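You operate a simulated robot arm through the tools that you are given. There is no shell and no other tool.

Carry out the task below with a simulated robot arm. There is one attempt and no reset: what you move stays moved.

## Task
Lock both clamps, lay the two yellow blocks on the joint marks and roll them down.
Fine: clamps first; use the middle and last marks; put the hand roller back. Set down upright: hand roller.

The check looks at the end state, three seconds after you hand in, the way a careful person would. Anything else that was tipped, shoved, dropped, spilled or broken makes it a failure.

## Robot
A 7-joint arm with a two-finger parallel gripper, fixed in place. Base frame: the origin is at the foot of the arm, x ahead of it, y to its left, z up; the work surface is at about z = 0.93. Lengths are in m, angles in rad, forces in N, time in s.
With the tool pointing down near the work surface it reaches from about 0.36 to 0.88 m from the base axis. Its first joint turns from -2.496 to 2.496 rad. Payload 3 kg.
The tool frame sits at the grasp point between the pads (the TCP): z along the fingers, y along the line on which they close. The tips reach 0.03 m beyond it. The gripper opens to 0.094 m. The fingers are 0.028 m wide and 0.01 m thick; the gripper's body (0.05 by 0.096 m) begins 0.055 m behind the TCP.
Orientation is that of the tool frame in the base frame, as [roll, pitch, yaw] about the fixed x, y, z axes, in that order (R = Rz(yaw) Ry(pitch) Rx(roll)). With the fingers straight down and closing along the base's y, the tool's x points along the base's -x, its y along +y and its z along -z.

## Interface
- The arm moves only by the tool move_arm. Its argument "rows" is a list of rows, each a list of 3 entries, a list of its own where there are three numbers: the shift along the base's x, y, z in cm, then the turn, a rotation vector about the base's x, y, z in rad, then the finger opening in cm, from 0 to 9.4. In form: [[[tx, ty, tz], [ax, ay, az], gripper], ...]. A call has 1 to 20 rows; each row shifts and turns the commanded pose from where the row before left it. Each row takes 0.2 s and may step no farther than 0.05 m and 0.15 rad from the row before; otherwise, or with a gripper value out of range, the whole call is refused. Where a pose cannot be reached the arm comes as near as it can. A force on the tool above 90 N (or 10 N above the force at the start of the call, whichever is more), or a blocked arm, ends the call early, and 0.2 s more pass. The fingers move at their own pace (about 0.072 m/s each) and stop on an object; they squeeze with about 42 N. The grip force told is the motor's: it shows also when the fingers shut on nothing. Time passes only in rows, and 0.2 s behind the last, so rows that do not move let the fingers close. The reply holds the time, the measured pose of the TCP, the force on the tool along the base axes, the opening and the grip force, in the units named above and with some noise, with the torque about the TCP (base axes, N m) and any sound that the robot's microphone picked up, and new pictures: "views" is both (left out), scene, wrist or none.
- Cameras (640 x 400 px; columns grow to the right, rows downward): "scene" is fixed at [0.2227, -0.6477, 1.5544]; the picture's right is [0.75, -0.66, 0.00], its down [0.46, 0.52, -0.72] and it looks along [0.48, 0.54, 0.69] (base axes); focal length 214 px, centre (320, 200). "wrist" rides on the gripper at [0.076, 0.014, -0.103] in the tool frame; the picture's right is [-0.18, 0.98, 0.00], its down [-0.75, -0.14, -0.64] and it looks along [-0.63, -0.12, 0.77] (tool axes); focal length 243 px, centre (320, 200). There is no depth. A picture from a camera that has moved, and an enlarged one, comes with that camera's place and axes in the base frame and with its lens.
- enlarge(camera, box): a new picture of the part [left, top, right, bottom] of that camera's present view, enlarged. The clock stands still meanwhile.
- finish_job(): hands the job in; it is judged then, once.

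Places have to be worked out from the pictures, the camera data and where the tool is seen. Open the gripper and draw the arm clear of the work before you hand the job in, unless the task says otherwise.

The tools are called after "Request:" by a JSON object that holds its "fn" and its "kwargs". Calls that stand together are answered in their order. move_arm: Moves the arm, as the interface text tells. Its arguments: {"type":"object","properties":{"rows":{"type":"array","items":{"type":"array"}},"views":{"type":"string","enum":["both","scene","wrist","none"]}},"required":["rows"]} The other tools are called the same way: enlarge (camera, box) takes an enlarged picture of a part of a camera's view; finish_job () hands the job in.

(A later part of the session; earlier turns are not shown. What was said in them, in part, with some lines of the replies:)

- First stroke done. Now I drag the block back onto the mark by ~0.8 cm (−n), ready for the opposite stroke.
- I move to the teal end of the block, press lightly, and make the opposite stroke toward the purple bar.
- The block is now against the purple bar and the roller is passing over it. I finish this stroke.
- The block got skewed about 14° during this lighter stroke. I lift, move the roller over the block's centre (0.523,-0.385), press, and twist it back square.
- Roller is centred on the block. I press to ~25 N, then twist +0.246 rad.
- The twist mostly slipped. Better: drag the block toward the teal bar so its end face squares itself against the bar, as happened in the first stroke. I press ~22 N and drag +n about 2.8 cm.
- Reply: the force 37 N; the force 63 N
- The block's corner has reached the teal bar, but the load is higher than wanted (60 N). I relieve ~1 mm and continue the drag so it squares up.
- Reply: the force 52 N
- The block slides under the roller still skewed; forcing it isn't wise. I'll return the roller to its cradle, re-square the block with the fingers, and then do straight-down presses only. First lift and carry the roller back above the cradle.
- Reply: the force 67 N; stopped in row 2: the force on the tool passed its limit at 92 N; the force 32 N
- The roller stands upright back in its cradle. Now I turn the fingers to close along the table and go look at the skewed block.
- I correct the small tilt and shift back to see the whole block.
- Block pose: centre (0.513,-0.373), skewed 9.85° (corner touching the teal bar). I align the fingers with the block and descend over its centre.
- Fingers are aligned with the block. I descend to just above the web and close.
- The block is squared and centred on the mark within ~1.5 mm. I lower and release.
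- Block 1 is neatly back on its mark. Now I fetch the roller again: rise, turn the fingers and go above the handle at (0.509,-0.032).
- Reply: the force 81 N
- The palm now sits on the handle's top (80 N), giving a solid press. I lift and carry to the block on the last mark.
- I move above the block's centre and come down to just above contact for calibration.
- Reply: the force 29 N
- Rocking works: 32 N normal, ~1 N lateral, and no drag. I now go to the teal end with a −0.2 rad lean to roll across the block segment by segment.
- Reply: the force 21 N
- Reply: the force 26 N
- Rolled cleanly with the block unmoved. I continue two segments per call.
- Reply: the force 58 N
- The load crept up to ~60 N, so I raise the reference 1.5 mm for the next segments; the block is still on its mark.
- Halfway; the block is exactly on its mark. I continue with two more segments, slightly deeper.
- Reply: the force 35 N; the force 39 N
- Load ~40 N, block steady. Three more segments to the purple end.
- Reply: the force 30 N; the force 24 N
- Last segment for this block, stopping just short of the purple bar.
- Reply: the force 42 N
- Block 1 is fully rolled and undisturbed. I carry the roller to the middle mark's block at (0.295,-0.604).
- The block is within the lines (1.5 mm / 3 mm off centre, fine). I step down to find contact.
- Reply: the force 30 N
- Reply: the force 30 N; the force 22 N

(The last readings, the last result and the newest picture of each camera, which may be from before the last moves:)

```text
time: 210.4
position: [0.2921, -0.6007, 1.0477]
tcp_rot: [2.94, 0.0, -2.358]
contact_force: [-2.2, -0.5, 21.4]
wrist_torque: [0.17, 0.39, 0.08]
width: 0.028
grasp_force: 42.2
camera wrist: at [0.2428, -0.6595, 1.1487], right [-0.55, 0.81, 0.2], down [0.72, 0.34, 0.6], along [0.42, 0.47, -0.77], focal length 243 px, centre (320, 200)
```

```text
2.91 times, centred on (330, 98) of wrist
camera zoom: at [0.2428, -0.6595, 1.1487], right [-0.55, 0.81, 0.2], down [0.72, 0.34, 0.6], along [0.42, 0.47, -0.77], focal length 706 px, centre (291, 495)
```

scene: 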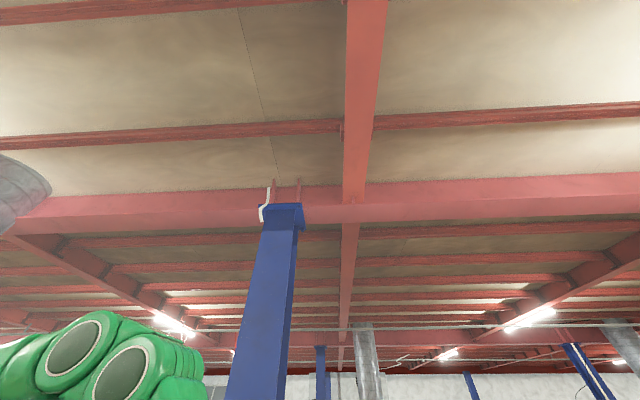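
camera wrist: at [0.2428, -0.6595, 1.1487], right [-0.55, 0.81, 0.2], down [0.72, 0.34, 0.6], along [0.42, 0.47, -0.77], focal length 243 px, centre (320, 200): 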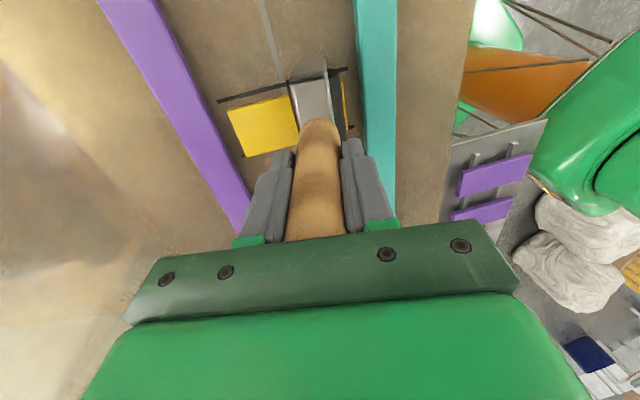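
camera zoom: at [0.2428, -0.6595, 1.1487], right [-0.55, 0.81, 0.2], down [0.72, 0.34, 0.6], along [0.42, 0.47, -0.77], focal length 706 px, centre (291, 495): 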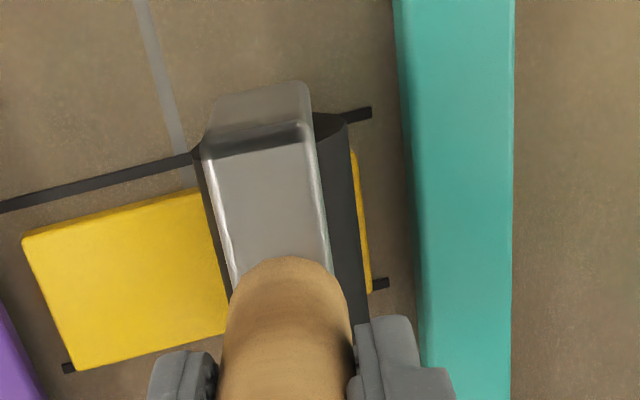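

Going well. Next two segments.

Request:
{"fn": "move_arm", "kwargs": {"rows": [[[0, 0, 0.5], [0, 0, 0], 1.5], [[-0.853, 0.853, 0], [-0.0943, -0.0943, 0], 1.5], [[-0.853, 0.853, 0], [-0.0943, -0.0943, 0], 1.5], [[-0.853, 0.853, 0], [-0.0942, -0.0942, 0], 1.5], [[0, 0, -0.52], [0, 0, 0], 1.5], [[0.778, -0.778, 0.136], [0.0707, 0.0707, 0], 1.5], [[0.785, -0.785, 0.045], [0.0707, 0.0707, 0], 1.5], [[0.785, -0.785, -0.045], [0.0707, 0.0707, 0], 1.5], [[0.778, -0.778, -0.136], [0.0707, 0.0707, 0], 1.5], [[0, 0, 0], [0, 0, 0], 1.5]], "views": "none"}}

Request:
{"fn": "move_arm", "kwargs": {"rows": [[[0, 0, 0.5], [0, 0, 0], 1.5], [[-0.853, 0.853, 0], [-0.0943, -0.0943, 0], 1.5], [[-0.853, 0.853, 0], [-0.0943, -0.0943, 0], 1.5], [[-0.853, 0.853, 0], [-0.0942, -0.0942, 0], 1.5], [[0, 0, -0.5], [0, 0, 0], 1.5], [[0.778, -0.778, 0.136], [0.0707, 0.0707, 0], 1.5], [[0.785, -0.785, 0.045], [0.0707, 0.0707, 0], 1.5], [[0.785, -0.785, -0.045], [0.0707, 0.0707, 0], 1.5], [[0.778, -0.778, -0.136], [0.0707, 0.0707, 0], 1.5], [[0, 0, 0], [0, 0, 0], 1.5]], "views": "wrist"}}

Request:
{"fn": "enlarge", "kwargs": {"camera": "wrist", "box": [220, 30, 440, 167]}}

```text
time: 212.6
position: [0.2967, -0.6088, 1.0464]
tcp_rot: [2.941, 0.001, -2.359]
contact_force: [-5.1, -5.0, 39.4]
wrist_torque: [0.13, 0.93, 0.1]
width: 0.028
grasp_force: 41.7
```

```text
time: 214.8
position: [0.303, -0.6152, 1.0458]
tcp_rot: [2.941, 0.0, -2.359]
contact_force: [-4.4, -2.2, 31.2]
wrist_torque: [0.31, 0.84, 0.09]
width: 0.028
grasp_force: 41.9
camera wrist: at [0.2543, -0.6716, 1.1485], right [-0.55, 0.81, 0.2], down [0.72, 0.34, 0.6], along [0.42, 0.47, -0.77], focal length 243 px, centre (320, 200)
```

wrist: 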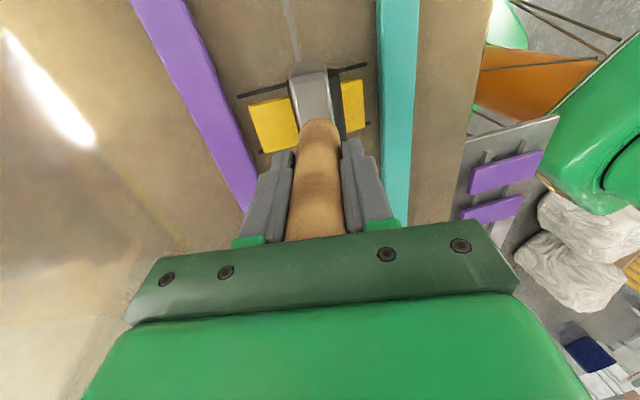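

```text
2.91 times, centred on (330, 98) of wrist
camera zoom: at [0.2543, -0.6716, 1.1485], right [-0.55, 0.81, 0.2], down [0.72, 0.34, 0.6], along [0.42, 0.47, -0.77], focal length 706 px, centre (291, 495)
```

zoom: 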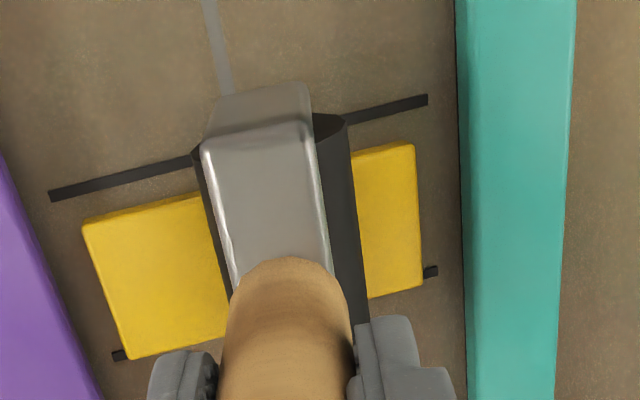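

The block is creeping toward +s during presses here (lower line now covered). I lift, straighten, and measure the offset so I can nudge it back.

Request:
{"fn": "move_arm", "kwargs": {"rows": [[[0, 0, 0.7], [0, 0, 0], 1.5], [[-0.636, 0.636, 0], [-0.0707, -0.0707, 0], 1.5], [[-0.636, 0.636, 0], [-0.0707, -0.0707, 0], 1.5], [[0, 0, 0], [0, 0, 0], 1.5]], "views": "wrist"}}

Request:
{"fn": "enlarge", "kwargs": {"camera": "wrist", "box": [220, 30, 440, 167]}}

```text
time: 215.8
position: [0.2904, -0.6007, 1.0527]
tcp_rot: [3.141, 0.001, -2.357]
contact_force: [0.5, -0.1, -2.4]
wrist_torque: [-0.02, -0.05, 0.0]
width: 0.0278
grasp_force: 41.8
camera wrist: at [0.2269, -0.6435, 1.1541], right [-0.56, 0.83, 0.0], down [0.63, 0.43, 0.64], along [0.53, 0.36, -0.77], focal length 243 px, centre (320, 200)
```

wrist: 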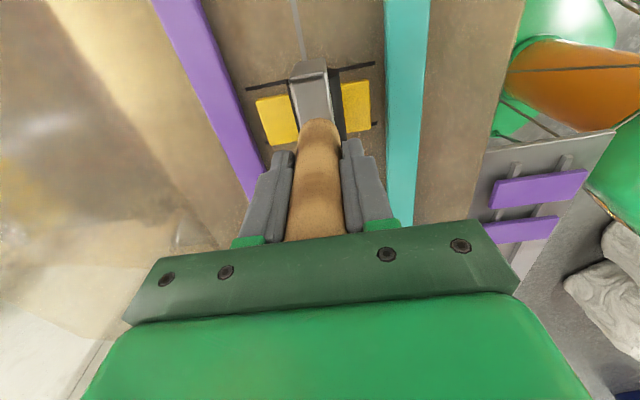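

```text
2.91 times, centred on (330, 98) of wrist
camera zoom: at [0.2269, -0.6435, 1.1541], right [-0.56, 0.83, 0.0], down [0.63, 0.43, 0.64], along [0.53, 0.36, -0.77], focal length 706 px, centre (291, 495)
```

zoom: 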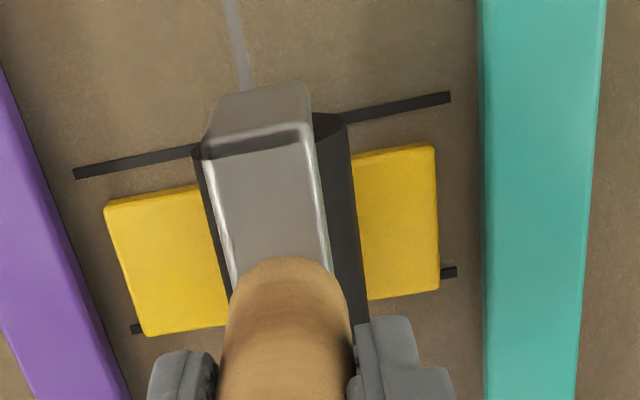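

Offset is +5.3 mm in s (n is centred). I set the roller lightly on the block's centre and nudge −s by 5.2 mm.

Request:
{"fn": "move_arm", "kwargs": {"rows": [[[0, 0, -0.4], [0, 0, 0], 1.5], [[0, 0, 0], [0, 0, 0], 1.5]], "views": "none"}}

```text
time: 216.4
position: [0.2909, -0.6009, 1.0508]
tcp_rot: [3.139, 0.002, -2.358]
contact_force: [1.2, -0.4, -1.1]
wrist_torque: [0.01, 0.04, -0.01]
width: 0.0281
grasp_force: 42.0
```

Request:
{"fn": "move_arm", "kwargs": {"rows": [[[0, 0, -0.07], [0, 0, 0], 1.5], [[0, 0, 0], [0, 0, 0], 1.5]], "views": "none"}}

```text
time: 217.0
position: [0.2907, -0.6001, 1.0492]
tcp_rot: [3.141, 0.002, -2.357]
contact_force: [0.0, -0.8, 8.2]
wrist_torque: [0.01, -0.06, 0.02]
width: 0.0278
grasp_force: 42.5
```

Contact at ~11 N; now the nudge, then lift and look.

Request:
{"fn": "move_arm", "kwargs": {"rows": [[[-0.13, -0.13, 0], [0, 0, 0], 1.5], [[-0.13, -0.13, 0], [0, 0, 0], 1.5], [[-0.11, -0.11, 0], [0, 0, 0], 1.5], [[0, 0, 0], [0, 0, 0], 1.5], [[0, 0, 0.6], [0, 0, 0], 1.5], [[0, 0, 0], [0, 0, 0], 1.5]], "views": "wrist"}}

Request:
{"fn": "enlarge", "kwargs": {"camera": "wrist", "box": [220, 30, 440, 167]}}

```text
time: 218.4
position: [0.2873, -0.605, 1.0554]
tcp_rot: [3.14, 0.001, -2.358]
contact_force: [-0.8, -0.4, -3.2]
wrist_torque: [0.01, 0.0, 0.0]
width: 0.0278
grasp_force: 41.7
camera wrist: at [0.2234, -0.6477, 1.1552], right [-0.56, 0.83, 0.0], down [0.63, 0.43, 0.64], along [0.53, 0.36, -0.77], focal length 243 px, centre (320, 200)
```

wrist: 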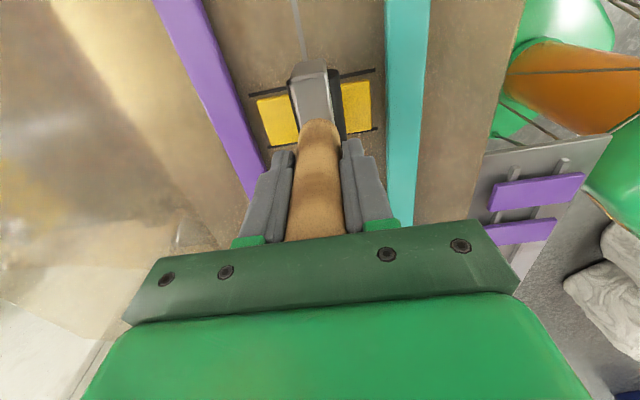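

```text
2.91 times, centred on (330, 98) of wrist
camera zoom: at [0.2234, -0.6477, 1.1552], right [-0.56, 0.83, 0.0], down [0.63, 0.43, 0.64], along [0.53, 0.36, -0.77], focal length 706 px, centre (291, 495)
```

zoom: 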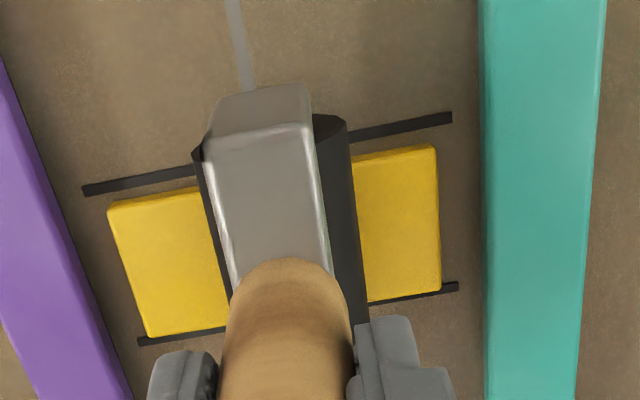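

The block is centred again (0.6 mm). I resume rolling from +0.8 cm, adding a slight −s compensation per segment.

Request:
{"fn": "move_arm", "kwargs": {"rows": [[[-0.515, 0.935, 0], [-0.0707, -0.0707, 0], 1.5], [[-0.515, 0.935, 0], [-0.0707, -0.0707, 0], 1.5], [[0, 0, -0.5], [0, 0, 0], 1.5], [[0, 0, -0.3], [0, 0, 0], 1.5], [[0, 0, 0], [0, 0, 0], 1.5]], "views": "none"}}

```text
time: 219.6
position: [0.2757, -0.5858, 1.0468]
tcp_rot: [-2.942, 0.003, -2.358]
contact_force: [1.3, -0.1, 14.2]
wrist_torque: [-0.19, -0.36, 0.07]
width: 0.0279
grasp_force: 41.9
```

Request:
{"fn": "move_arm", "kwargs": {"rows": [[[0.764, -0.792, 0.136], [0.0707, 0.0707, 0], 1.5], [[0.771, -0.799, 0.045], [0.0707, 0.0707, 0], 1.5], [[0.771, -0.799, -0.045], [0.0707, 0.0707, 0], 1.5], [[0.764, -0.792, -0.136], [0.0707, 0.0707, 0], 1.5], [[0, 0, 0], [0, 0, 0], 1.5]], "views": "wrist"}}

Request:
{"fn": "enlarge", "kwargs": {"camera": "wrist", "box": [220, 30, 440, 167]}}

```text
time: 220.8
position: [0.3069, -0.6182, 1.0473]
tcp_rot: [2.942, 0.001, -2.358]
contact_force: [-1.9, -0.7, 27.1]
wrist_torque: [0.24, 0.53, 0.04]
width: 0.0279
grasp_force: 42.0
camera wrist: at [0.2579, -0.6751, 1.1486], right [-0.55, 0.81, 0.2], down [0.72, 0.34, 0.6], along [0.42, 0.47, -0.77], focal length 243 px, centre (320, 200)
```

wrist: 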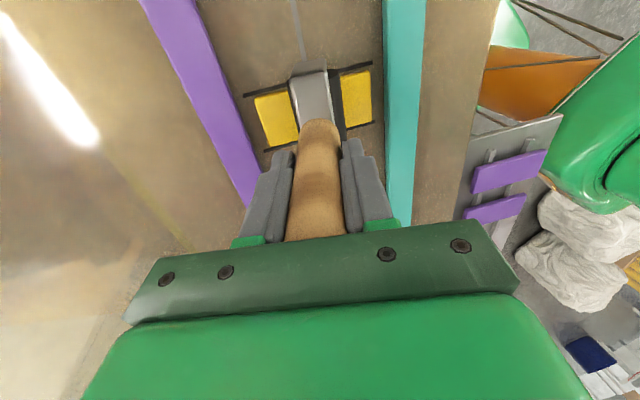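

```text
2.91 times, centred on (330, 98) of wrist
camera zoom: at [0.2579, -0.6751, 1.1486], right [-0.55, 0.81, 0.2], down [0.72, 0.34, 0.6], along [0.42, 0.47, -0.77], focal length 706 px, centre (291, 495)
```

zoom: 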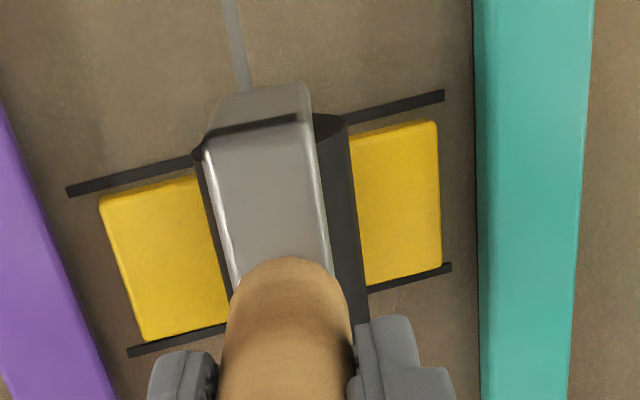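

Block stays centred. Next segments with a small compensation.

Request:
{"fn": "move_arm", "kwargs": {"rows": [[[0, 0, 0.5], [0, 0, 0], 1.5], [[-0.841, 0.865, 0], [-0.0943, -0.0943, 0], 1.5], [[-0.841, 0.865, 0], [-0.0943, -0.0943, 0], 1.5], [[-0.841, 0.865, 0], [-0.0942, -0.0942, 0], 1.5], [[0, 0, -0.49], [0, 0, 0], 1.5], [[0.769, -0.787, 0.136], [0.0707, 0.0707, 0], 1.5], [[0.776, -0.794, 0.045], [0.0707, 0.0707, 0], 1.5], [[0.776, -0.794, -0.045], [0.0707, 0.0707, 0], 1.5], [[0.769, -0.787, -0.136], [0.0707, 0.0707, 0], 1.5], [[0, 0, 0], [0, 0, 0], 1.5]], "views": "none"}}

Request:
{"fn": "move_arm", "kwargs": {"rows": [[[0, 0, 0.5], [0, 0, 0], 1.5], [[-0.841, 0.865, 0], [-0.0943, -0.0943, 0], 1.5], [[-0.841, 0.865, 0], [-0.0943, -0.0943, 0], 1.5], [[-0.841, 0.865, 0], [-0.0942, -0.0942, 0], 1.5], [[0, 0, -0.49], [0, 0, 0], 1.5], [[0.769, -0.787, 0.136], [0.0707, 0.0707, 0], 1.5], [[0.776, -0.794, 0.045], [0.0707, 0.0707, 0], 1.5], [[0.776, -0.794, -0.045], [0.0707, 0.0707, 0], 1.5], [[0.769, -0.787, -0.136], [0.0707, 0.0707, 0], 1.5], [[0, 0, 0], [0, 0, 0], 1.5]], "views": "wrist"}}

Request:
{"fn": "enlarge", "kwargs": {"camera": "wrist", "box": [220, 30, 440, 167]}}

```text
time: 223.0
position: [0.3126, -0.623, 1.0469]
tcp_rot: [2.94, 0.002, -2.359]
contact_force: [0.2, -3.5, 19.2]
wrist_torque: [-0.08, 0.32, 0.02]
width: 0.0278
grasp_force: 42.0
```

```text
time: 225.2
position: [0.3188, -0.6285, 1.0471]
tcp_rot: [2.941, 0.002, -2.357]
contact_force: [0.2, -4.2, 21.1]
wrist_torque: [-0.15, 0.32, 0.07]
width: 0.0279
grasp_force: 41.8
camera wrist: at [0.27, -0.6868, 1.149], right [-0.55, 0.81, 0.2], down [0.72, 0.34, 0.6], along [0.42, 0.47, -0.77], focal length 243 px, centre (320, 200)
```

wrist: 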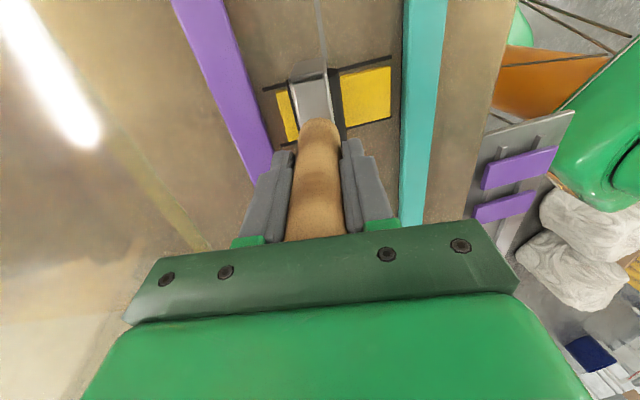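

```text
2.91 times, centred on (330, 98) of wrist
camera zoom: at [0.27, -0.6868, 1.149], right [-0.55, 0.81, 0.2], down [0.72, 0.34, 0.6], along [0.42, 0.47, -0.77], focal length 706 px, centre (291, 495)
```

zoom: 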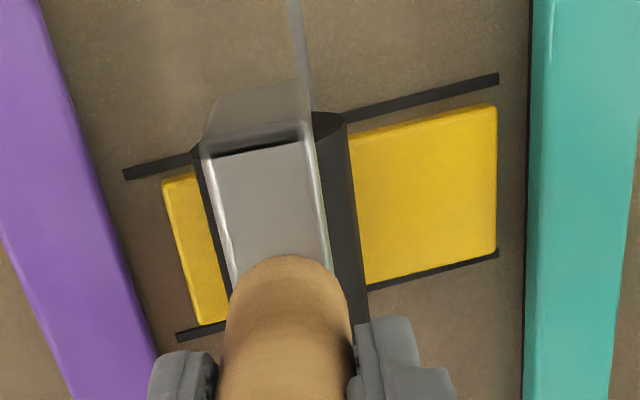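

The block has drifted ~5 mm toward +n; I'll correct it at the end. Three more segments to the purple end, with slightly more −n travel per row.

Request:
{"fn": "move_arm", "kwargs": {"rows": [[[0, 0, 0.5], [0, 0, 0], 1.5], [[-0.855, 0.879, 0], [-0.0943, -0.0943, 0], 1.5], [[-0.855, 0.879, 0], [-0.0943, -0.0943, 0], 1.5], [[-0.855, 0.879, 0], [-0.0942, -0.0942, 0], 1.5], [[0, 0, -0.5], [0, 0, 0], 1.5], [[0.782, -0.8, 0.136], [0.0707, 0.0707, 0], 1.5], [[0.789, -0.807, 0.045], [0.0707, 0.0707, 0], 1.5], [[0.789, -0.807, -0.045], [0.0707, 0.0707, 0], 1.5], [[0.782, -0.8, -0.136], [0.0707, 0.0707, 0], 1.5], [[0, 0, 0], [0, 0, 0], 1.5]], "views": "none"}}

Request:
{"fn": "move_arm", "kwargs": {"rows": [[[0, 0, 0.5], [0, 0, 0], 1.5], [[-0.855, 0.879, 0], [-0.0943, -0.0943, 0], 1.5], [[-0.855, 0.879, 0], [-0.0943, -0.0943, 0], 1.5], [[-0.855, 0.879, 0], [-0.0942, -0.0942, 0], 1.5], [[0, 0, -0.5], [0, 0, 0], 1.5], [[0.782, -0.8, 0.136], [0.0707, 0.0707, 0], 1.5], [[0.789, -0.807, 0.045], [0.0707, 0.0707, 0], 1.5], [[0.789, -0.807, -0.045], [0.0707, 0.0707, 0], 1.5], [[0.782, -0.8, -0.136], [0.0707, 0.0707, 0], 1.5], [[0, 0, 0], [0, 0, 0], 1.5]], "views": "wrist"}}

Request:
{"fn": "enlarge", "kwargs": {"camera": "wrist", "box": [220, 30, 440, 167]}}

```text
time: 227.4
position: [0.3254, -0.6343, 1.0484]
tcp_rot: [2.941, -0.002, -2.357]
contact_force: [-2.1, -0.3, 18.9]
wrist_torque: [0.13, 0.55, 0.03]
width: 0.0279
grasp_force: 42.0
```

```text
time: 229.6
position: [0.3306, -0.6397, 1.0477]
tcp_rot: [2.94, 0.001, -2.358]
contact_force: [-1.6, -1.6, 18.0]
wrist_torque: [-0.05, 0.5, 0.06]
width: 0.0281
grasp_force: 42.7
camera wrist: at [0.281, -0.6981, 1.1492], right [-0.55, 0.81, 0.2], down [0.72, 0.34, 0.6], along [0.42, 0.47, -0.77], focal length 243 px, centre (320, 200)
```

wrist: 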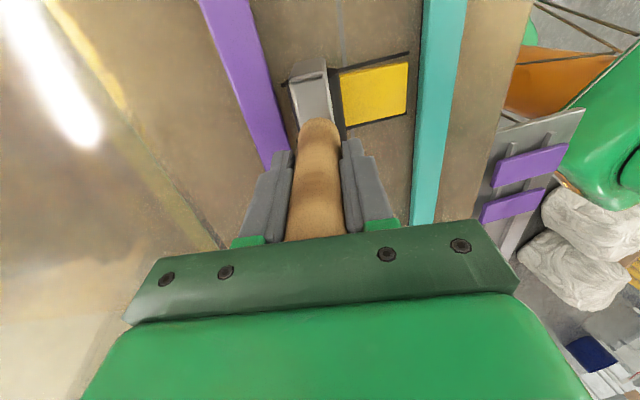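

```text
2.91 times, centred on (330, 98) of wrist
camera zoom: at [0.281, -0.6981, 1.1492], right [-0.55, 0.81, 0.2], down [0.72, 0.34, 0.6], along [0.42, 0.47, -0.77], focal length 706 px, centre (291, 495)
```

zoom: 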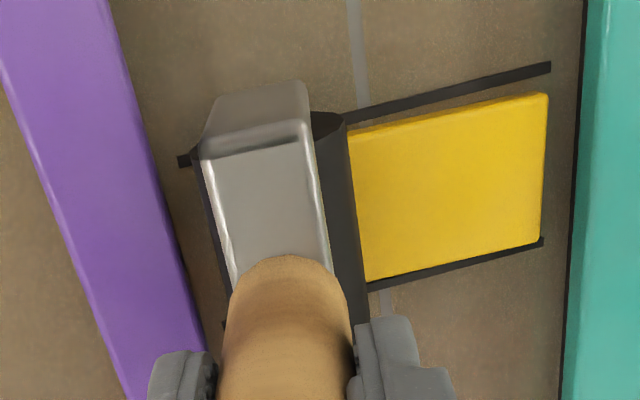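

The roller has covered the block to near its purple end. I lift, straighten over the centre and measure the block's offset.

Request:
{"fn": "move_arm", "kwargs": {"rows": [[[0, 0, 0.8], [0, 0, 0], 1.5], [[-1.9, 1.9, 0], [-0.0707, -0.0707, 0], 1.5], [[-1.9, 1.9, 0], [-0.0707, -0.0707, 0], 1.5], [[0, 0, 0], [0, 0, 0], 1.5]], "views": "wrist"}}

Request:
{"fn": "enlarge", "kwargs": {"camera": "wrist", "box": [220, 30, 440, 167]}}

```text
time: 230.6
position: [0.2918, -0.6017, 1.0544]
tcp_rot: [3.138, 0.002, -2.36]
contact_force: [0.4, -0.8, -2.1]
wrist_torque: [0.02, 0.0, 0.01]
width: 0.028
grasp_force: 42.0
camera wrist: at [0.2279, -0.6451, 1.1556], right [-0.56, 0.83, 0.0], down [0.63, 0.43, 0.64], along [0.53, 0.36, -0.77], focal length 243 px, centre (320, 200)
```

wrist: 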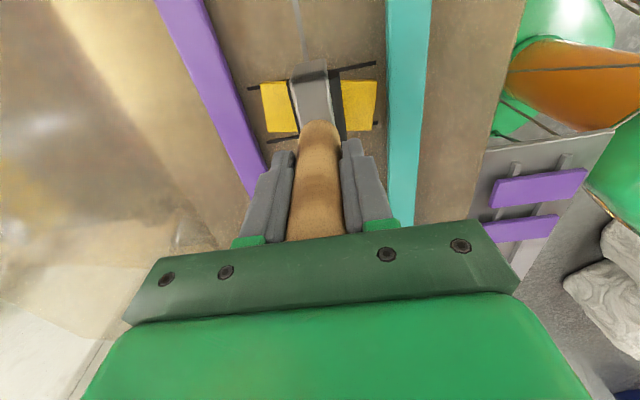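

```text
2.91 times, centred on (330, 98) of wrist
camera zoom: at [0.2279, -0.6451, 1.1556], right [-0.56, 0.83, 0.0], down [0.63, 0.43, 0.64], along [0.53, 0.36, -0.77], focal length 706 px, centre (291, 495)
```

zoom: 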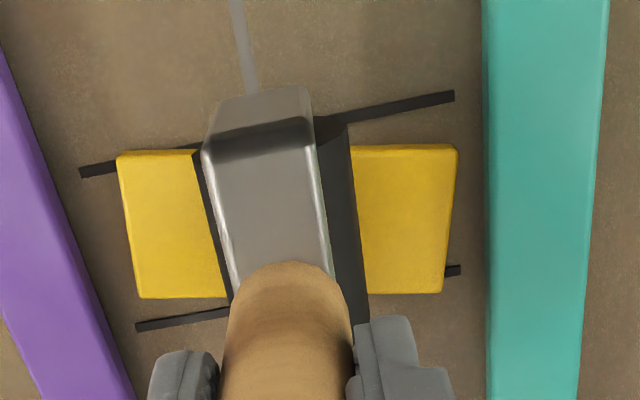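

The block got skewed ~9° while lifting off (its centre is still right). I'll return the roller and square that block with the fingers without lifting it. First: rise and carry the roller back above the cradle.

Request:
{"fn": "move_arm", "kwargs": {"rows": [[[0, 0, 3], [0, 0, 0], 1.5], [[0, 0, 4], [0, 0, 0], 1.5], [[0, 0, 4], [0, 0, 0], 1.5], [[1.685, 4.39, 0], [0, 0, 0], 1.5], [[1.685, 4.39, 0], [0, 0, 0], 1.5], [[1.685, 4.39, 0], [0, 0, 0], 1.5], [[1.685, 4.39, 0], [0, 0, 0], 1.5], [[1.685, 4.39, 0], [0, 0, 0], 1.5], [[1.685, 4.39, 0], [0, 0, 0], 1.5], [[1.685, 4.39, 0], [0, 0, 0], 1.5], [[1.685, 4.39, 0], [0, 0, 0], 1.5], [[1.685, 4.39, 0], [0, 0, 0], 1.5], [[1.685, 4.39, 0], [0, 0, 0], 1.5], [[1.685, 4.39, 0], [0, 0, 0], 1.5], [[1.685, 4.39, 0], [0, 0, 0], 1.5], [[1.685, 4.39, 0], [0, 0, 0], 1.5], [[0, 0, 0], [0, 0, 0], 1.5]], "views": "wrist"}}

Request:
{"fn": "enlarge", "kwargs": {"camera": "wrist", "box": [220, 0, 440, 200]}}

Request:
{"fn": "move_arm", "kwargs": {"rows": [[[0, 0, 0], [0, 0, 0], 1.5]], "views": "none"}}

Request:
{"fn": "move_arm", "kwargs": {"rows": [[[0, 0, 0], [0, 0, 0], 1.5]], "views": "none"}}

```text
time: 234.2
position: [0.5121, -0.0312, 1.1659]
tcp_rot: [3.141, 0.003, -2.357]
contact_force: [0.0, -0.1, -2.2]
wrist_torque: [0.04, 0.01, -0.03]
width: 0.0277
grasp_force: 41.8
camera wrist: at [0.4486, -0.074, 1.2669], right [-0.56, 0.83, 0.0], down [0.63, 0.43, 0.64], along [0.53, 0.36, -0.77], focal length 243 px, centre (320, 200)
```

wrist: 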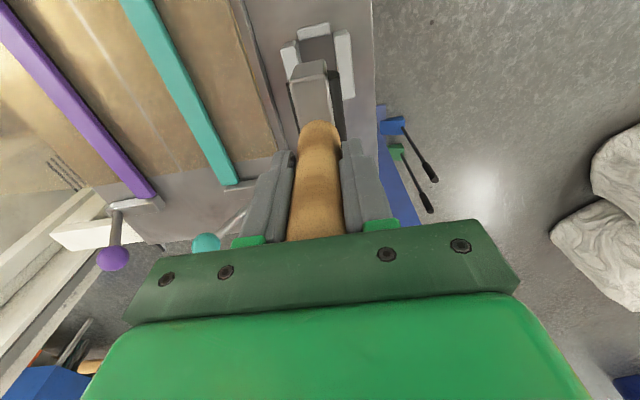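

```text
2.00 times, centred on (330, 100) of wrist
camera zoom: at [0.4486, -0.074, 1.2669], right [-0.56, 0.83, 0.0], down [0.63, 0.43, 0.64], along [0.53, 0.36, -0.77], focal length 485 px, centre (300, 400)
```

zoom: 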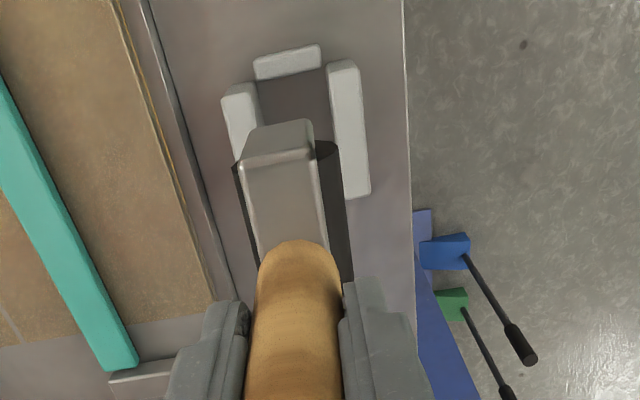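

```text
time: 234.6
position: [0.5117, -0.0309, 1.1657]
tcp_rot: [-3.141, 0.0, -2.359]
contact_force: [-0.1, -0.1, -2.7]
wrist_torque: [0.0, -0.04, 0.01]
width: 0.0277
grasp_force: 42.1
```

```text
time: 235.0
position: [0.5118, -0.0312, 1.1659]
tcp_rot: [3.139, 0.003, -2.357]
contact_force: [1.2, 0.0, -2.9]
wrist_torque: [0.01, -0.03, 0.01]
width: 0.0277
grasp_force: 42.2
```

I trim the position ~1.5 mm and lower to just above the chocks to check alignment.

Request:
{"fn": "move_arm", "kwargs": {"rows": [[[-0.13, -0.05, -4], [0, 0, 0], 1.5], [[0, 0, -4], [0, 0, 0], 1.5], [[0, 0, -3.2], [0, 0, 0], 1.5], [[0, 0, 0], [0, 0, 0], 1.5]], "views": "wrist"}}

Request:
{"fn": "enlarge", "kwargs": {"camera": "wrist", "box": [220, 30, 412, 180]}}

```text
time: 236.0
position: [0.5103, -0.0315, 1.0541]
tcp_rot: [3.138, 0.001, -2.357]
contact_force: [0.6, 0.3, -3.1]
wrist_torque: [0.03, 0.02, -0.02]
width: 0.0274
grasp_force: 42.6
camera wrist: at [0.4469, -0.0745, 1.1542], right [-0.56, 0.83, 0.0], down [0.63, 0.43, 0.64], along [0.53, 0.36, -0.77], focal length 243 px, centre (320, 200)
```

wrist: 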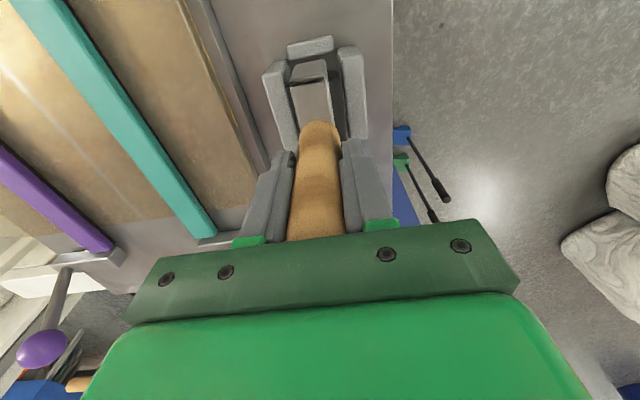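

```text
2.67 times, centred on (316, 105) of wrist
camera zoom: at [0.4469, -0.0745, 1.1542], right [-0.56, 0.83, 0.0], down [0.63, 0.43, 0.64], along [0.53, 0.36, -0.77], focal length 647 px, centre (331, 453)
```

zoom: 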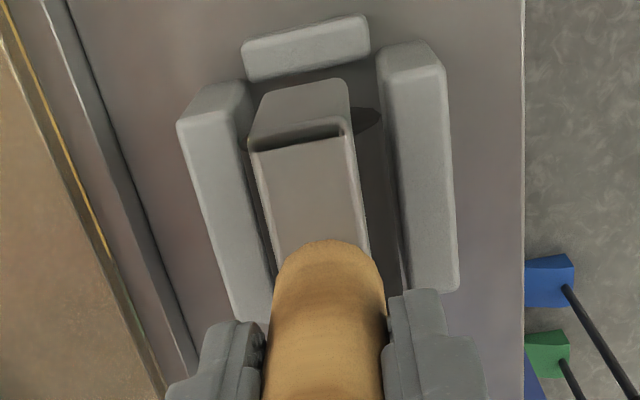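

The housing sits about 2 mm closer to the left chock than the first time; I shift +n by 1.5 mm and lower in stages.

Request:
{"fn": "move_arm", "kwargs": {"rows": [[[-0.11, 0.11, 0], [0, 0, 0], 1.5], [[0, 0, -1.5], [0, 0, 0], 1.5], [[0, 0, -1.5], [0, 0, 0], 1.5], [[0, 0, -0.8], [0, 0, 0], 1.5], [[0, 0, 0], [0, 0, 0], 1.5]], "views": "wrist"}}

Request:
{"fn": "enlarge", "kwargs": {"camera": "wrist", "box": [220, 30, 412, 180]}}

```text
time: 237.2
position: [0.5089, -0.0318, 1.0142]
tcp_rot: [3.141, 0.002, -2.357]
contact_force: [-1.1, 0.5, -2.6]
wrist_torque: [-0.01, -0.02, -0.05]
width: 0.0278
grasp_force: 42.2
camera wrist: at [0.4457, -0.074, 1.1154], right [-0.56, 0.83, 0.0], down [0.63, 0.43, 0.64], along [0.53, 0.36, -0.77], focal length 243 px, centre (320, 200)
```

wrist: 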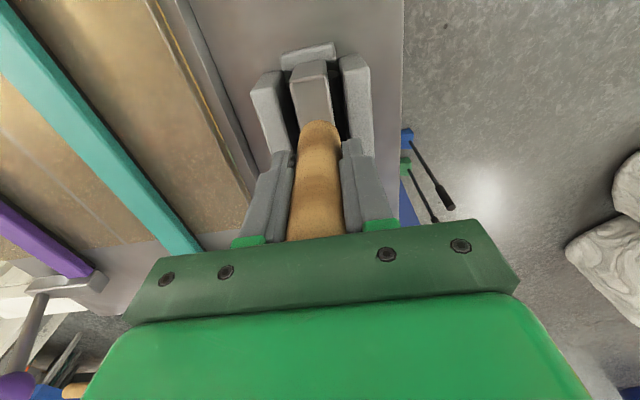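

```text
2.67 times, centred on (316, 105) of wrist
camera zoom: at [0.4457, -0.074, 1.1154], right [-0.56, 0.83, 0.0], down [0.63, 0.43, 0.64], along [0.53, 0.36, -0.77], focal length 647 px, centre (331, 453)
```

zoom: 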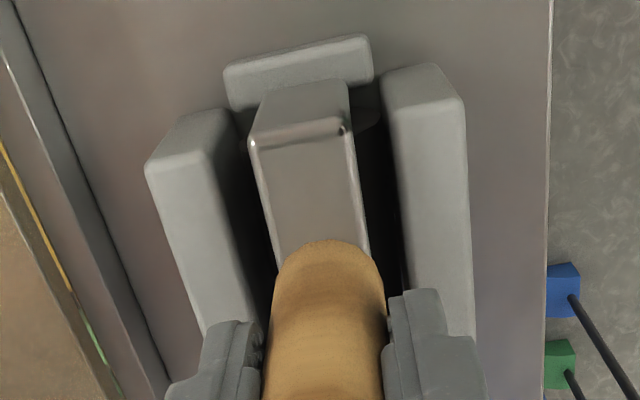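

Aligned like the reference. I lower the last millimetres.

Request:
{"fn": "move_arm", "kwargs": {"rows": [[[0, 0, -0.2], [0, 0, 0], 1.5], [[0, 0, 0], [0, 0, 0], 1.5]], "views": "none"}}

Request:
{"fn": "move_arm", "kwargs": {"rows": [[[0, 0, -0.1], [0, 0, 0], 1.5], [[0, 0, 0], [0, 0, 0], 1.5]], "views": "none"}}

```text
time: 237.8
position: [0.5093, -0.0309, 1.0136]
tcp_rot: [3.141, 0.001, -2.358]
contact_force: [-0.5, 0.5, -1.4]
wrist_torque: [-0.01, -0.03, 0.03]
width: 0.0276
grasp_force: 41.8
```

```text
time: 238.4
position: [0.5103, -0.0307, 1.0122]
tcp_rot: [3.14, 0.003, -2.359]
contact_force: [0.3, 0.5, -2.4]
wrist_torque: [-0.01, 0.0, -0.02]
width: 0.0278
grasp_force: 42.3
```

Request:
{"fn": "move_arm", "kwargs": {"rows": [[[0, 0, -0.1], [0, 0, 0], 1.5], [[0, 0, 0], [0, 0, 0], 1.5]], "views": "none"}}

```text
time: 239.0
position: [0.5094, -0.0315, 1.0118]
tcp_rot: [3.14, 0.001, -2.357]
contact_force: [1.0, 0.8, -1.4]
wrist_torque: [0.06, 0.0, 0.0]
width: 0.0275
grasp_force: 41.7
```

Request:
{"fn": "move_arm", "kwargs": {"rows": [[[0, 0, -0.07], [0, 0, 0], 1.5], [[0, 0, 0], [0, 0, 0], 1.5]], "views": "none"}}

```text
time: 239.6
position: [0.5088, -0.0309, 1.0104]
tcp_rot: [-3.141, 0.002, -2.358]
contact_force: [-8.7, 2.0, 32.4]
wrist_torque: [-0.4, 1.1, -0.08]
width: 0.0274
grasp_force: 42.2
```

Seated. I relieve, open, and rise.

Request:
{"fn": "move_arm", "kwargs": {"rows": [[[0, 0, 0.1], [0, 0, 0], 1.5], [[0, 0, 0], [0, 0, 0], 4], [[0, 0, 0], [0, 0, 0], 7.5], [[0, 0, 0], [0, 0, 0], 7.5], [[0, 0, 3], [0, 0, 0], 7.5], [[0, 0, 4.5], [0, 0, 0], 7.5], [[0, 0, 4.5], [0, 0, 0], 7.5], [[0, 0, 4], [0, 0, 0], 7.5], [[0, 0, 0], [0, 0, 0], 7.5]], "views": "wrist"}}

Request:
{"fn": "enlarge", "kwargs": {"camera": "wrist", "box": [220, 0, 440, 200]}}

```text
time: 241.6
position: [0.5079, -0.0317, 1.1702]
tcp_rot: [3.14, 0.001, -2.358]
contact_force: [1.3, 1.0, -0.6]
wrist_torque: [0.01, -0.03, -0.02]
width: 0.0749
grasp_force: 0.1
camera wrist: at [0.4451, -0.0745, 1.2723], right [-0.56, 0.83, 0.0], down [0.63, 0.43, 0.64], along [0.53, 0.36, -0.77], focal length 243 px, centre (320, 200)
```

wrist: 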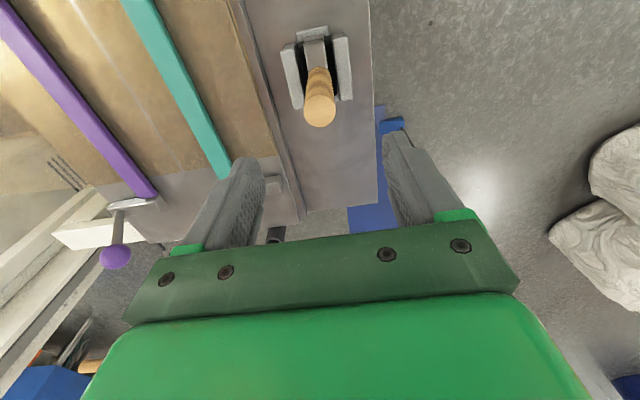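

```text
2.00 times, centred on (330, 100) of wrist
camera zoom: at [0.4451, -0.0745, 1.2723], right [-0.56, 0.83, 0.0], down [0.63, 0.43, 0.64], along [0.53, 0.36, -0.77], focal length 485 px, centre (300, 400)
```

zoom: 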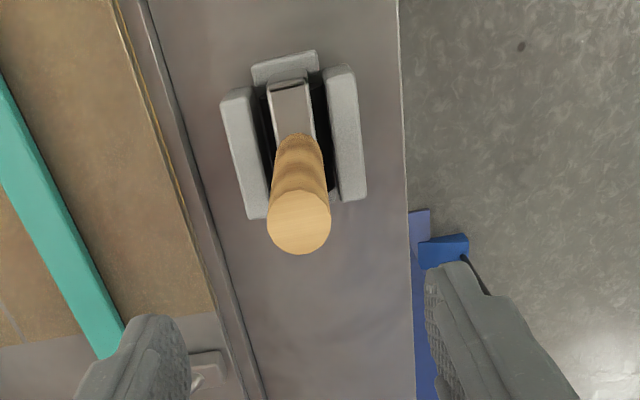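

The roller stands properly in its cradle. Now to the middle block with the fingers turned to close along the table.

Request:
{"fn": "move_arm", "kwargs": {"rows": [[[-1.778, -4.285, 0], [0, 0, -0.1206], 7.5], [[-1.778, -4.285, 0], [0, 0, -0.1206], 7.5], [[-1.778, -4.285, 0], [0, 0, -0.1206], 7.5], [[-1.778, -4.285, 0], [0, 0, -0.1206], 7.5], [[-1.778, -4.285, 0], [0, 0, -0.1206], 7.5], [[-1.778, -4.285, 0], [0, 0, -0.1206], 7.5], [[-1.778, -4.285, 0], [0, 0, -0.1206], 7.5], [[-1.778, -4.285, 0], [0, 0, -0.1206], 7.5], [[-1.778, -4.285, 0], [0, 0, -0.1206], 7.5], [[-1.778, -4.285, 0], [0, 0, -0.1206], 7.5], [[-1.778, -4.285, 0], [0, 0, -0.1206], 7.5], [[-1.778, -4.285, 0], [0, 0, -0.1206], 7.5], [[-1.778, -4.285, 0], [0, 0, -0.1206], 7.5], [[0, 0, -2.5], [0, 0, 0], 7.5], [[0, 0, -2.5], [0, 0, 0], 7.5], [[0, 0, 0], [0, 0, 0], 7.5]], "views": "wrist"}}

Request:
{"fn": "enlarge", "kwargs": {"camera": "wrist", "box": [200, 0, 440, 150]}}

```text
time: 245.0
position: [0.2793, -0.588, 1.1221]
tcp_rot: [3.141, 0.001, 2.357]
contact_force: [-0.1, -0.8, -0.1]
wrist_torque: [0.0, 0.02, 0.02]
width: 0.0748
grasp_force: 0.1
camera wrist: at [0.2353, -0.5245, 1.2224], right [0.82, 0.57, 0.0], down [0.43, -0.63, 0.64], along [0.36, -0.53, -0.77], focal length 243 px, centre (320, 200)
```

wrist: 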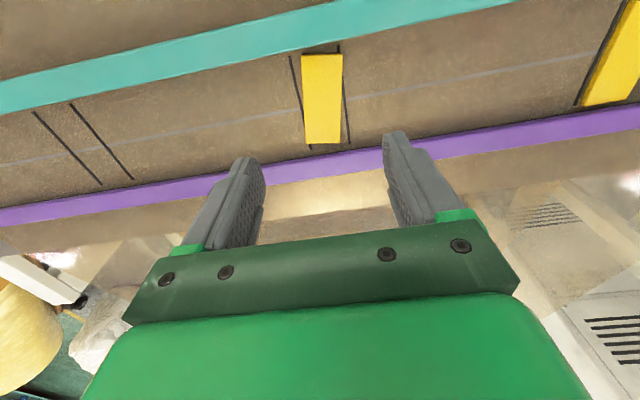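

```text
2.67 times, centred on (320, 75) of wrist
camera zoom: at [0.2353, -0.5245, 1.2224], right [0.82, 0.57, 0.0], down [0.43, -0.63, 0.64], along [0.36, -0.53, -0.77], focal length 647 px, centre (320, 533)
```

zoom: 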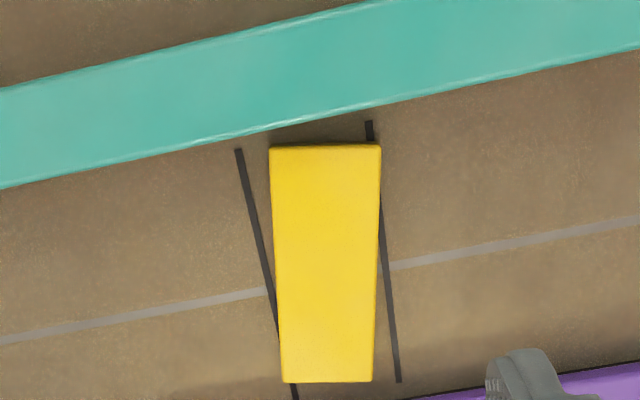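

Only the yaw is off: 9.4°, centre within 4 mm of the mark. I align the fingers to the block and descend.

Request:
{"fn": "move_arm", "kwargs": {"rows": [[[0.6, -0.65, 0], [0, 0, -0.082], 6.5], [[0.61, -0.65, 0], [0, 0, -0.082], 6.5], [[0, 0, -4.5], [0, 0, 0], 6.5], [[0, 0, -4.5], [0, 0, 0], 6.5], [[0, 0, -3], [0, 0, 0], 6.5], [[0, 0, 0], [0, 0, 0], 6.5]], "views": "wrist"}}

Request:
{"fn": "enlarge", "kwargs": {"camera": "wrist", "box": [200, 40, 440, 240]}}

```text
time: 246.4
position: [0.2895, -0.6016, 1.0004]
tcp_rot: [3.141, 0.003, 2.191]
contact_force: [-0.6, 0.3, -0.4]
wrist_torque: [-0.02, 0.01, 0.02]
width: 0.0648
grasp_force: 0.1
camera wrist: at [0.2574, -0.5309, 1.1019], right [0.91, 0.42, 0.0], down [0.32, -0.69, 0.64], along [0.27, -0.58, -0.77], focal length 243 px, centre (320, 200)
```

wrist: 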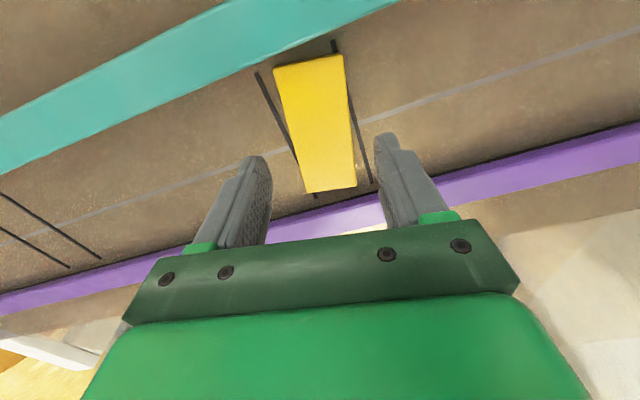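

```text
2.00 times, centred on (320, 140) of wrist
camera zoom: at [0.2574, -0.5309, 1.1019], right [0.91, 0.42, 0.0], down [0.32, -0.69, 0.64], along [0.27, -0.58, -0.77], focal length 485 px, centre (320, 320)
```

zoom: 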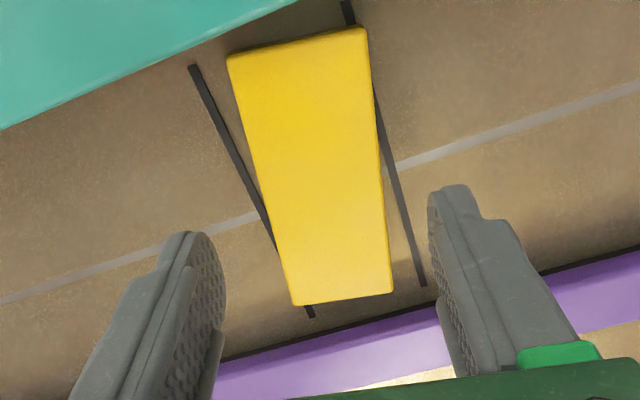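

I trim 1 mm, descend to just above the web, and close gently on the block.

Request:
{"fn": "move_arm", "kwargs": {"rows": [[[0.1, 0.07, -2.5], [0, 0, 0], 6.5], [[0, 0, -1.1], [0, 0, 0], 6.5], [[0, 0, -0.25], [0, 0, 0], 6.5], [[0, 0, 0], [0, 0, 0], 5], [[0, 0, 0], [0, 0, 0], 3], [[0, 0, 0], [0, 0, 0], 3], [[0, 0, 0], [0, 0, 0], 3]], "views": "none"}}

```text
time: 248.0
position: [0.2906, -0.6017, 0.9629]
tcp_rot: [3.139, 0.002, 2.194]
contact_force: [-0.7, -0.2, 0.7]
wrist_torque: [0.09, 0.03, 0.02]
width: 0.0423
grasp_force: 42.2
```

Gripped (4.23 cm). I turn it square in place (+0.166 rad) with a 3.5 mm shift, without lifting, then check.

Request:
{"fn": "move_arm", "kwargs": {"rows": [[[0.16, -0.09, 0], [0, 0, 0.055], 3], [[0.16, -0.09, 0], [0, 0, 0.055], 3], [[0, 0, 0], [0, 0, 0.055], 3], [[0, 0, 0], [0, 0, 0], 3]], "views": "wrist"}}

Request:
{"fn": "enlarge", "kwargs": {"camera": "wrist", "box": [200, 40, 440, 240]}}

```text
time: 249.0
position: [0.2942, -0.6025, 0.9628]
tcp_rot: [-3.141, 0.002, 2.358]
contact_force: [-4.5, 1.1, 0.0]
wrist_torque: [0.06, 0.13, -0.02]
width: 0.0426
grasp_force: 42.1
camera wrist: at [0.2505, -0.5381, 1.0633], right [0.82, 0.57, 0.0], down [0.43, -0.63, 0.64], along [0.37, -0.53, -0.77], focal length 243 px, centre (320, 200)
```

wrist: 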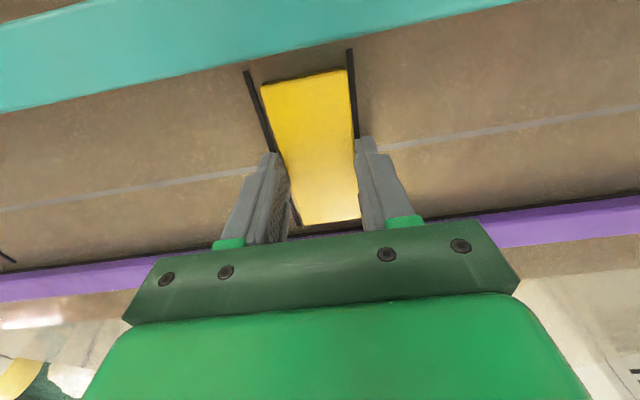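

```text
2.00 times, centred on (320, 140) of wrist
camera zoom: at [0.2505, -0.5381, 1.0633], right [0.82, 0.57, 0.0], down [0.43, -0.63, 0.64], along [0.37, -0.53, -0.77], focal length 485 px, centre (320, 320)
```

zoom: 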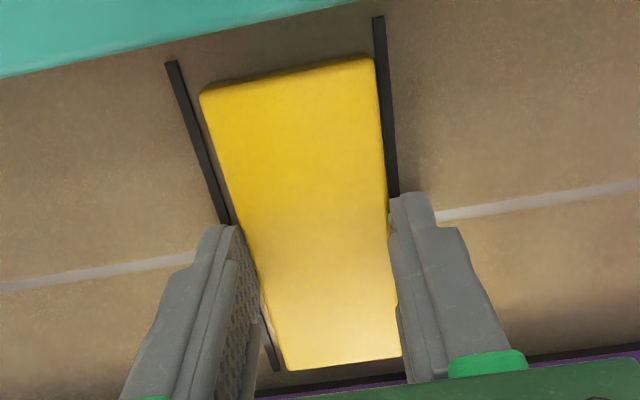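

Squared: 0.6° yaw, +2 mm in s, +0.8 mm in n. I slide 2 mm in −s, release, and rise.

Request:
{"fn": "move_arm", "kwargs": {"rows": [[[-0.14, -0.14, 0], [0, 0, 0], 3], [[0, 0, 0], [0, 0, 0], 3], [[0, 0, 0], [0, 0, 0], 5.5], [[0, 0, 0], [0, 0, 0], 6.5], [[0, 0, 0], [0, 0, 0], 6.5], [[0, 0, 2], [0, 0, 0], 6.5], [[0, 0, 4], [0, 0, 0], 6.5], [[0, 0, 4], [0, 0, 0], 6.5], [[0, 0, 4], [0, 0, 0], 6.5], [[0, 0, 0], [0, 0, 0], 6.5]], "views": "wrist"}}

Request:
{"fn": "enlarge", "kwargs": {"camera": "wrist", "box": [200, 0, 440, 150]}}

```text
time: 251.2
position: [0.2916, -0.6031, 1.1037]
tcp_rot: [3.139, 0.001, 2.358]
contact_force: [0.3, -0.4, -0.1]
wrist_torque: [-0.01, 0.0, -0.02]
width: 0.0648
grasp_force: 0.0
camera wrist: at [0.2486, -0.5392, 1.2034], right [0.82, 0.57, 0.0], down [0.43, -0.63, 0.64], along [0.36, -0.53, -0.77], focal length 243 px, centre (320, 200)
```

wrist: 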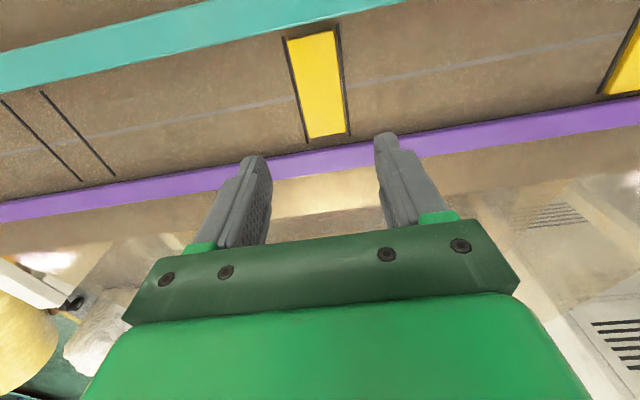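

```text
2.67 times, centred on (320, 75) of wrist
camera zoom: at [0.2486, -0.5392, 1.2034], right [0.82, 0.57, 0.0], down [0.43, -0.63, 0.64], along [0.36, -0.53, -0.77], focal length 647 px, centre (320, 533)
```

zoom: 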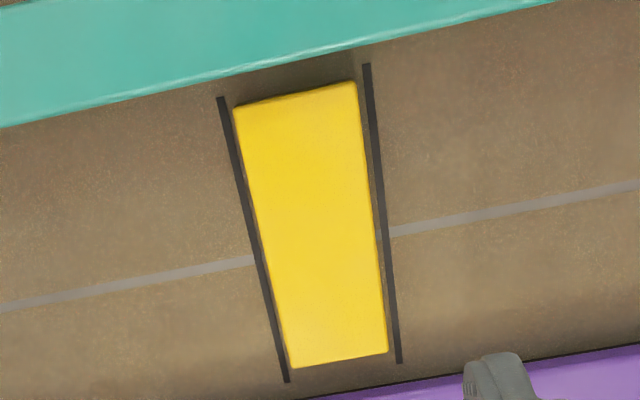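

The middle block is perfectly placed. I retreat to the overview pose to check everything once more.

Request:
{"fn": "move_arm", "kwargs": {"rows": [[[0.5, 4.2, 2], [0, 0, 0], 6.5], [[0.6, 4.2, 2], [0, 0, 0], 6.5], [[0.6, 4.2, 2], [0, 0, 0], 6.5], [[0.6, 4.2, 2], [0, 0, 0], 6.5], [[0.6, 4.2, 2], [0, 0, 0], 6.5], [[0.6, 4.2, 0], [0, 0, 0], 6.5], [[0.6, 4.2, 0], [0, 0, 0], 6.5], [[0.6, 4.2, 0], [0, 0, 0], 6.5], [[0.6, 4.2, 0], [0, 0, 0], 6.5], [[0.6, 4.2, 0], [0, 0, 0], 6.5], [[0, 0, 0], [0, 0, 0], 9.4]], "views": "wrist"}}

Request:
{"fn": "enlarge", "kwargs": {"camera": "wrist", "box": [0, 0, 640, 260]}}

Request:
{"fn": "enlarge", "kwargs": {"camera": "wrist", "box": [400, 0, 640, 150]}}

Request:
{"fn": "enlarge", "kwargs": {"camera": "wrist", "box": [60, 120, 380, 320]}}

```text
time: 253.6
position: [0.3517, -0.1827, 1.2031]
tcp_rot: [-3.141, 0.0, 2.357]
contact_force: [0.5, 0.1, 0.8]
wrist_torque: [-0.01, -0.04, -0.04]
width: 0.094
grasp_force: 0.0
camera wrist: at [0.3082, -0.1187, 1.3031], right [0.82, 0.57, 0.0], down [0.43, -0.63, 0.64], along [0.36, -0.53, -0.77], focal length 243 px, centre (320, 200)
```

wrist: 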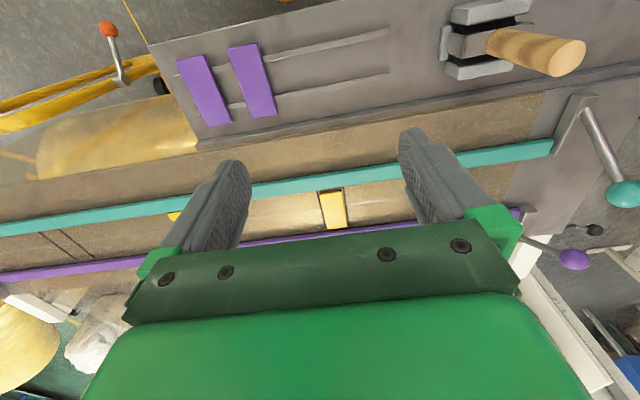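

```text
1.00 times, centred on (320, 130) of wrist (not enlarged: the box is as wide or as high as the picture)
camera zoom: at [0.3082, -0.1187, 1.3031], right [0.82, 0.57, 0.0], down [0.43, -0.63, 0.64], along [0.36, -0.53, -0.77], focal length 243 px, centre (320, 270)
```

zoom: 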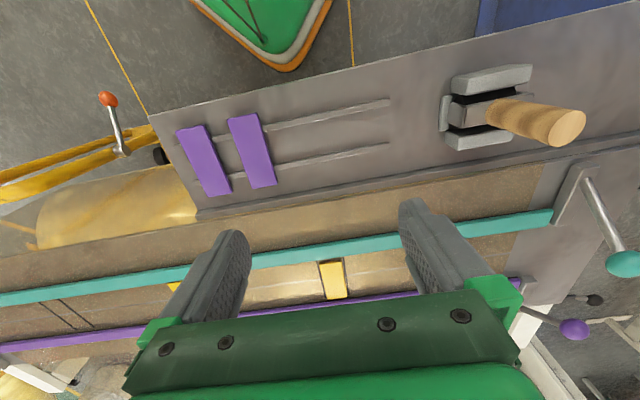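

```text
2.67 times, centred on (520, 75) of wrist
camera zoom: at [0.3082, -0.1187, 1.3031], right [0.82, 0.57, 0.0], down [0.43, -0.63, 0.64], along [0.36, -0.53, -0.77], focal length 647 px, centre (-213, 533)
```

zoom: 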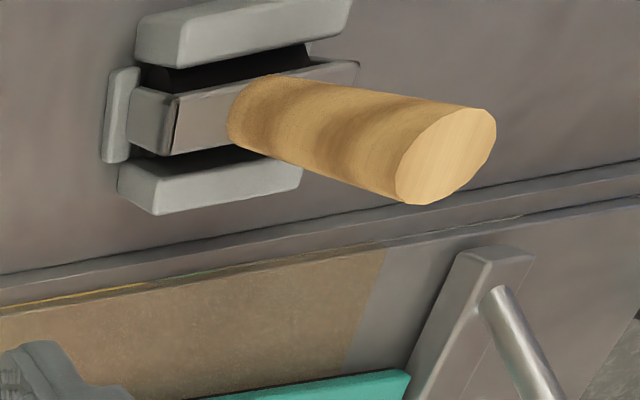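

```text
2.00 times, centred on (220, 220) of wrist
camera zoom: at [0.3082, -0.1187, 1.3031], right [0.82, 0.57, 0.0], down [0.43, -0.63, 0.64], along [0.36, -0.53, -0.77], focal length 485 px, centre (520, 160)
```

zoom: 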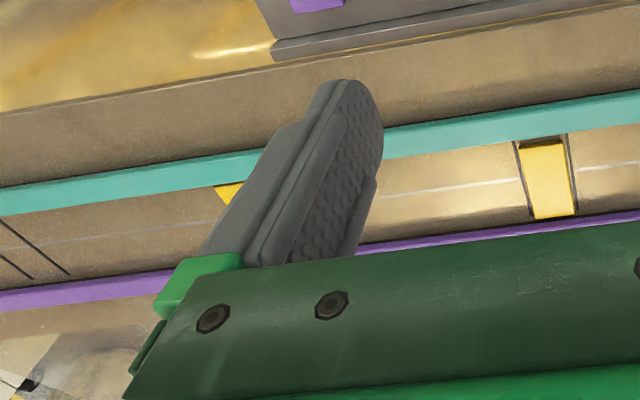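

The work area looks right:
- Both clamps are locked.
- A yellow block lies square on the middle mark and another on the last mark (I took "last" as the end nearest the clamp levers).
- The roller is upright in its cradle, and the purple blocks haven't moved.

The roller's drum didn't turn freely, so I rolled each block by rocking it across in short segments. I squared the middle block in place afterwards without lifting it.

The gripper is open and the arm is clear, so I'm handing in the job.

Request:
{"fn": "finish_job", "kwargs": {}}

```text
The job is handed in.
```

I handed the job in with both clamps locked, a yellow block rolled down on each of two marks, and the roller back in its cradle. Two points could count against it.

- **Clamps:** I locked both before touching the blocks. Each lever went past its centre point and came to a hard stop, with the bar flat on the web.
- **Marks:** The blocks lie square on the middle mark and on the mark nearest the clamp levers, within a few millimetres of centre. Nothing on the table shows which end is "last", so the lever end is my assumption. If the count runs the other way, one block is on the wrong mark.
- **Rolling:** The drum didn't spin, so sweeping it dragged the blocks. I rolled each block in short rocking segments instead.
    - **Last-mark block:** my first strokes skewed it about 14°, so I re-placed it and rolled it again.
    - **Middle block:** it turned about 9° as I lifted the roller off. I squared it with the fingers without lifting it, and did not roll it again after that.
- **Roller and the rest:** The roller stands upright in its cradle. The purple blocks were not touched, the gripper is open and the arm is clear of the work.
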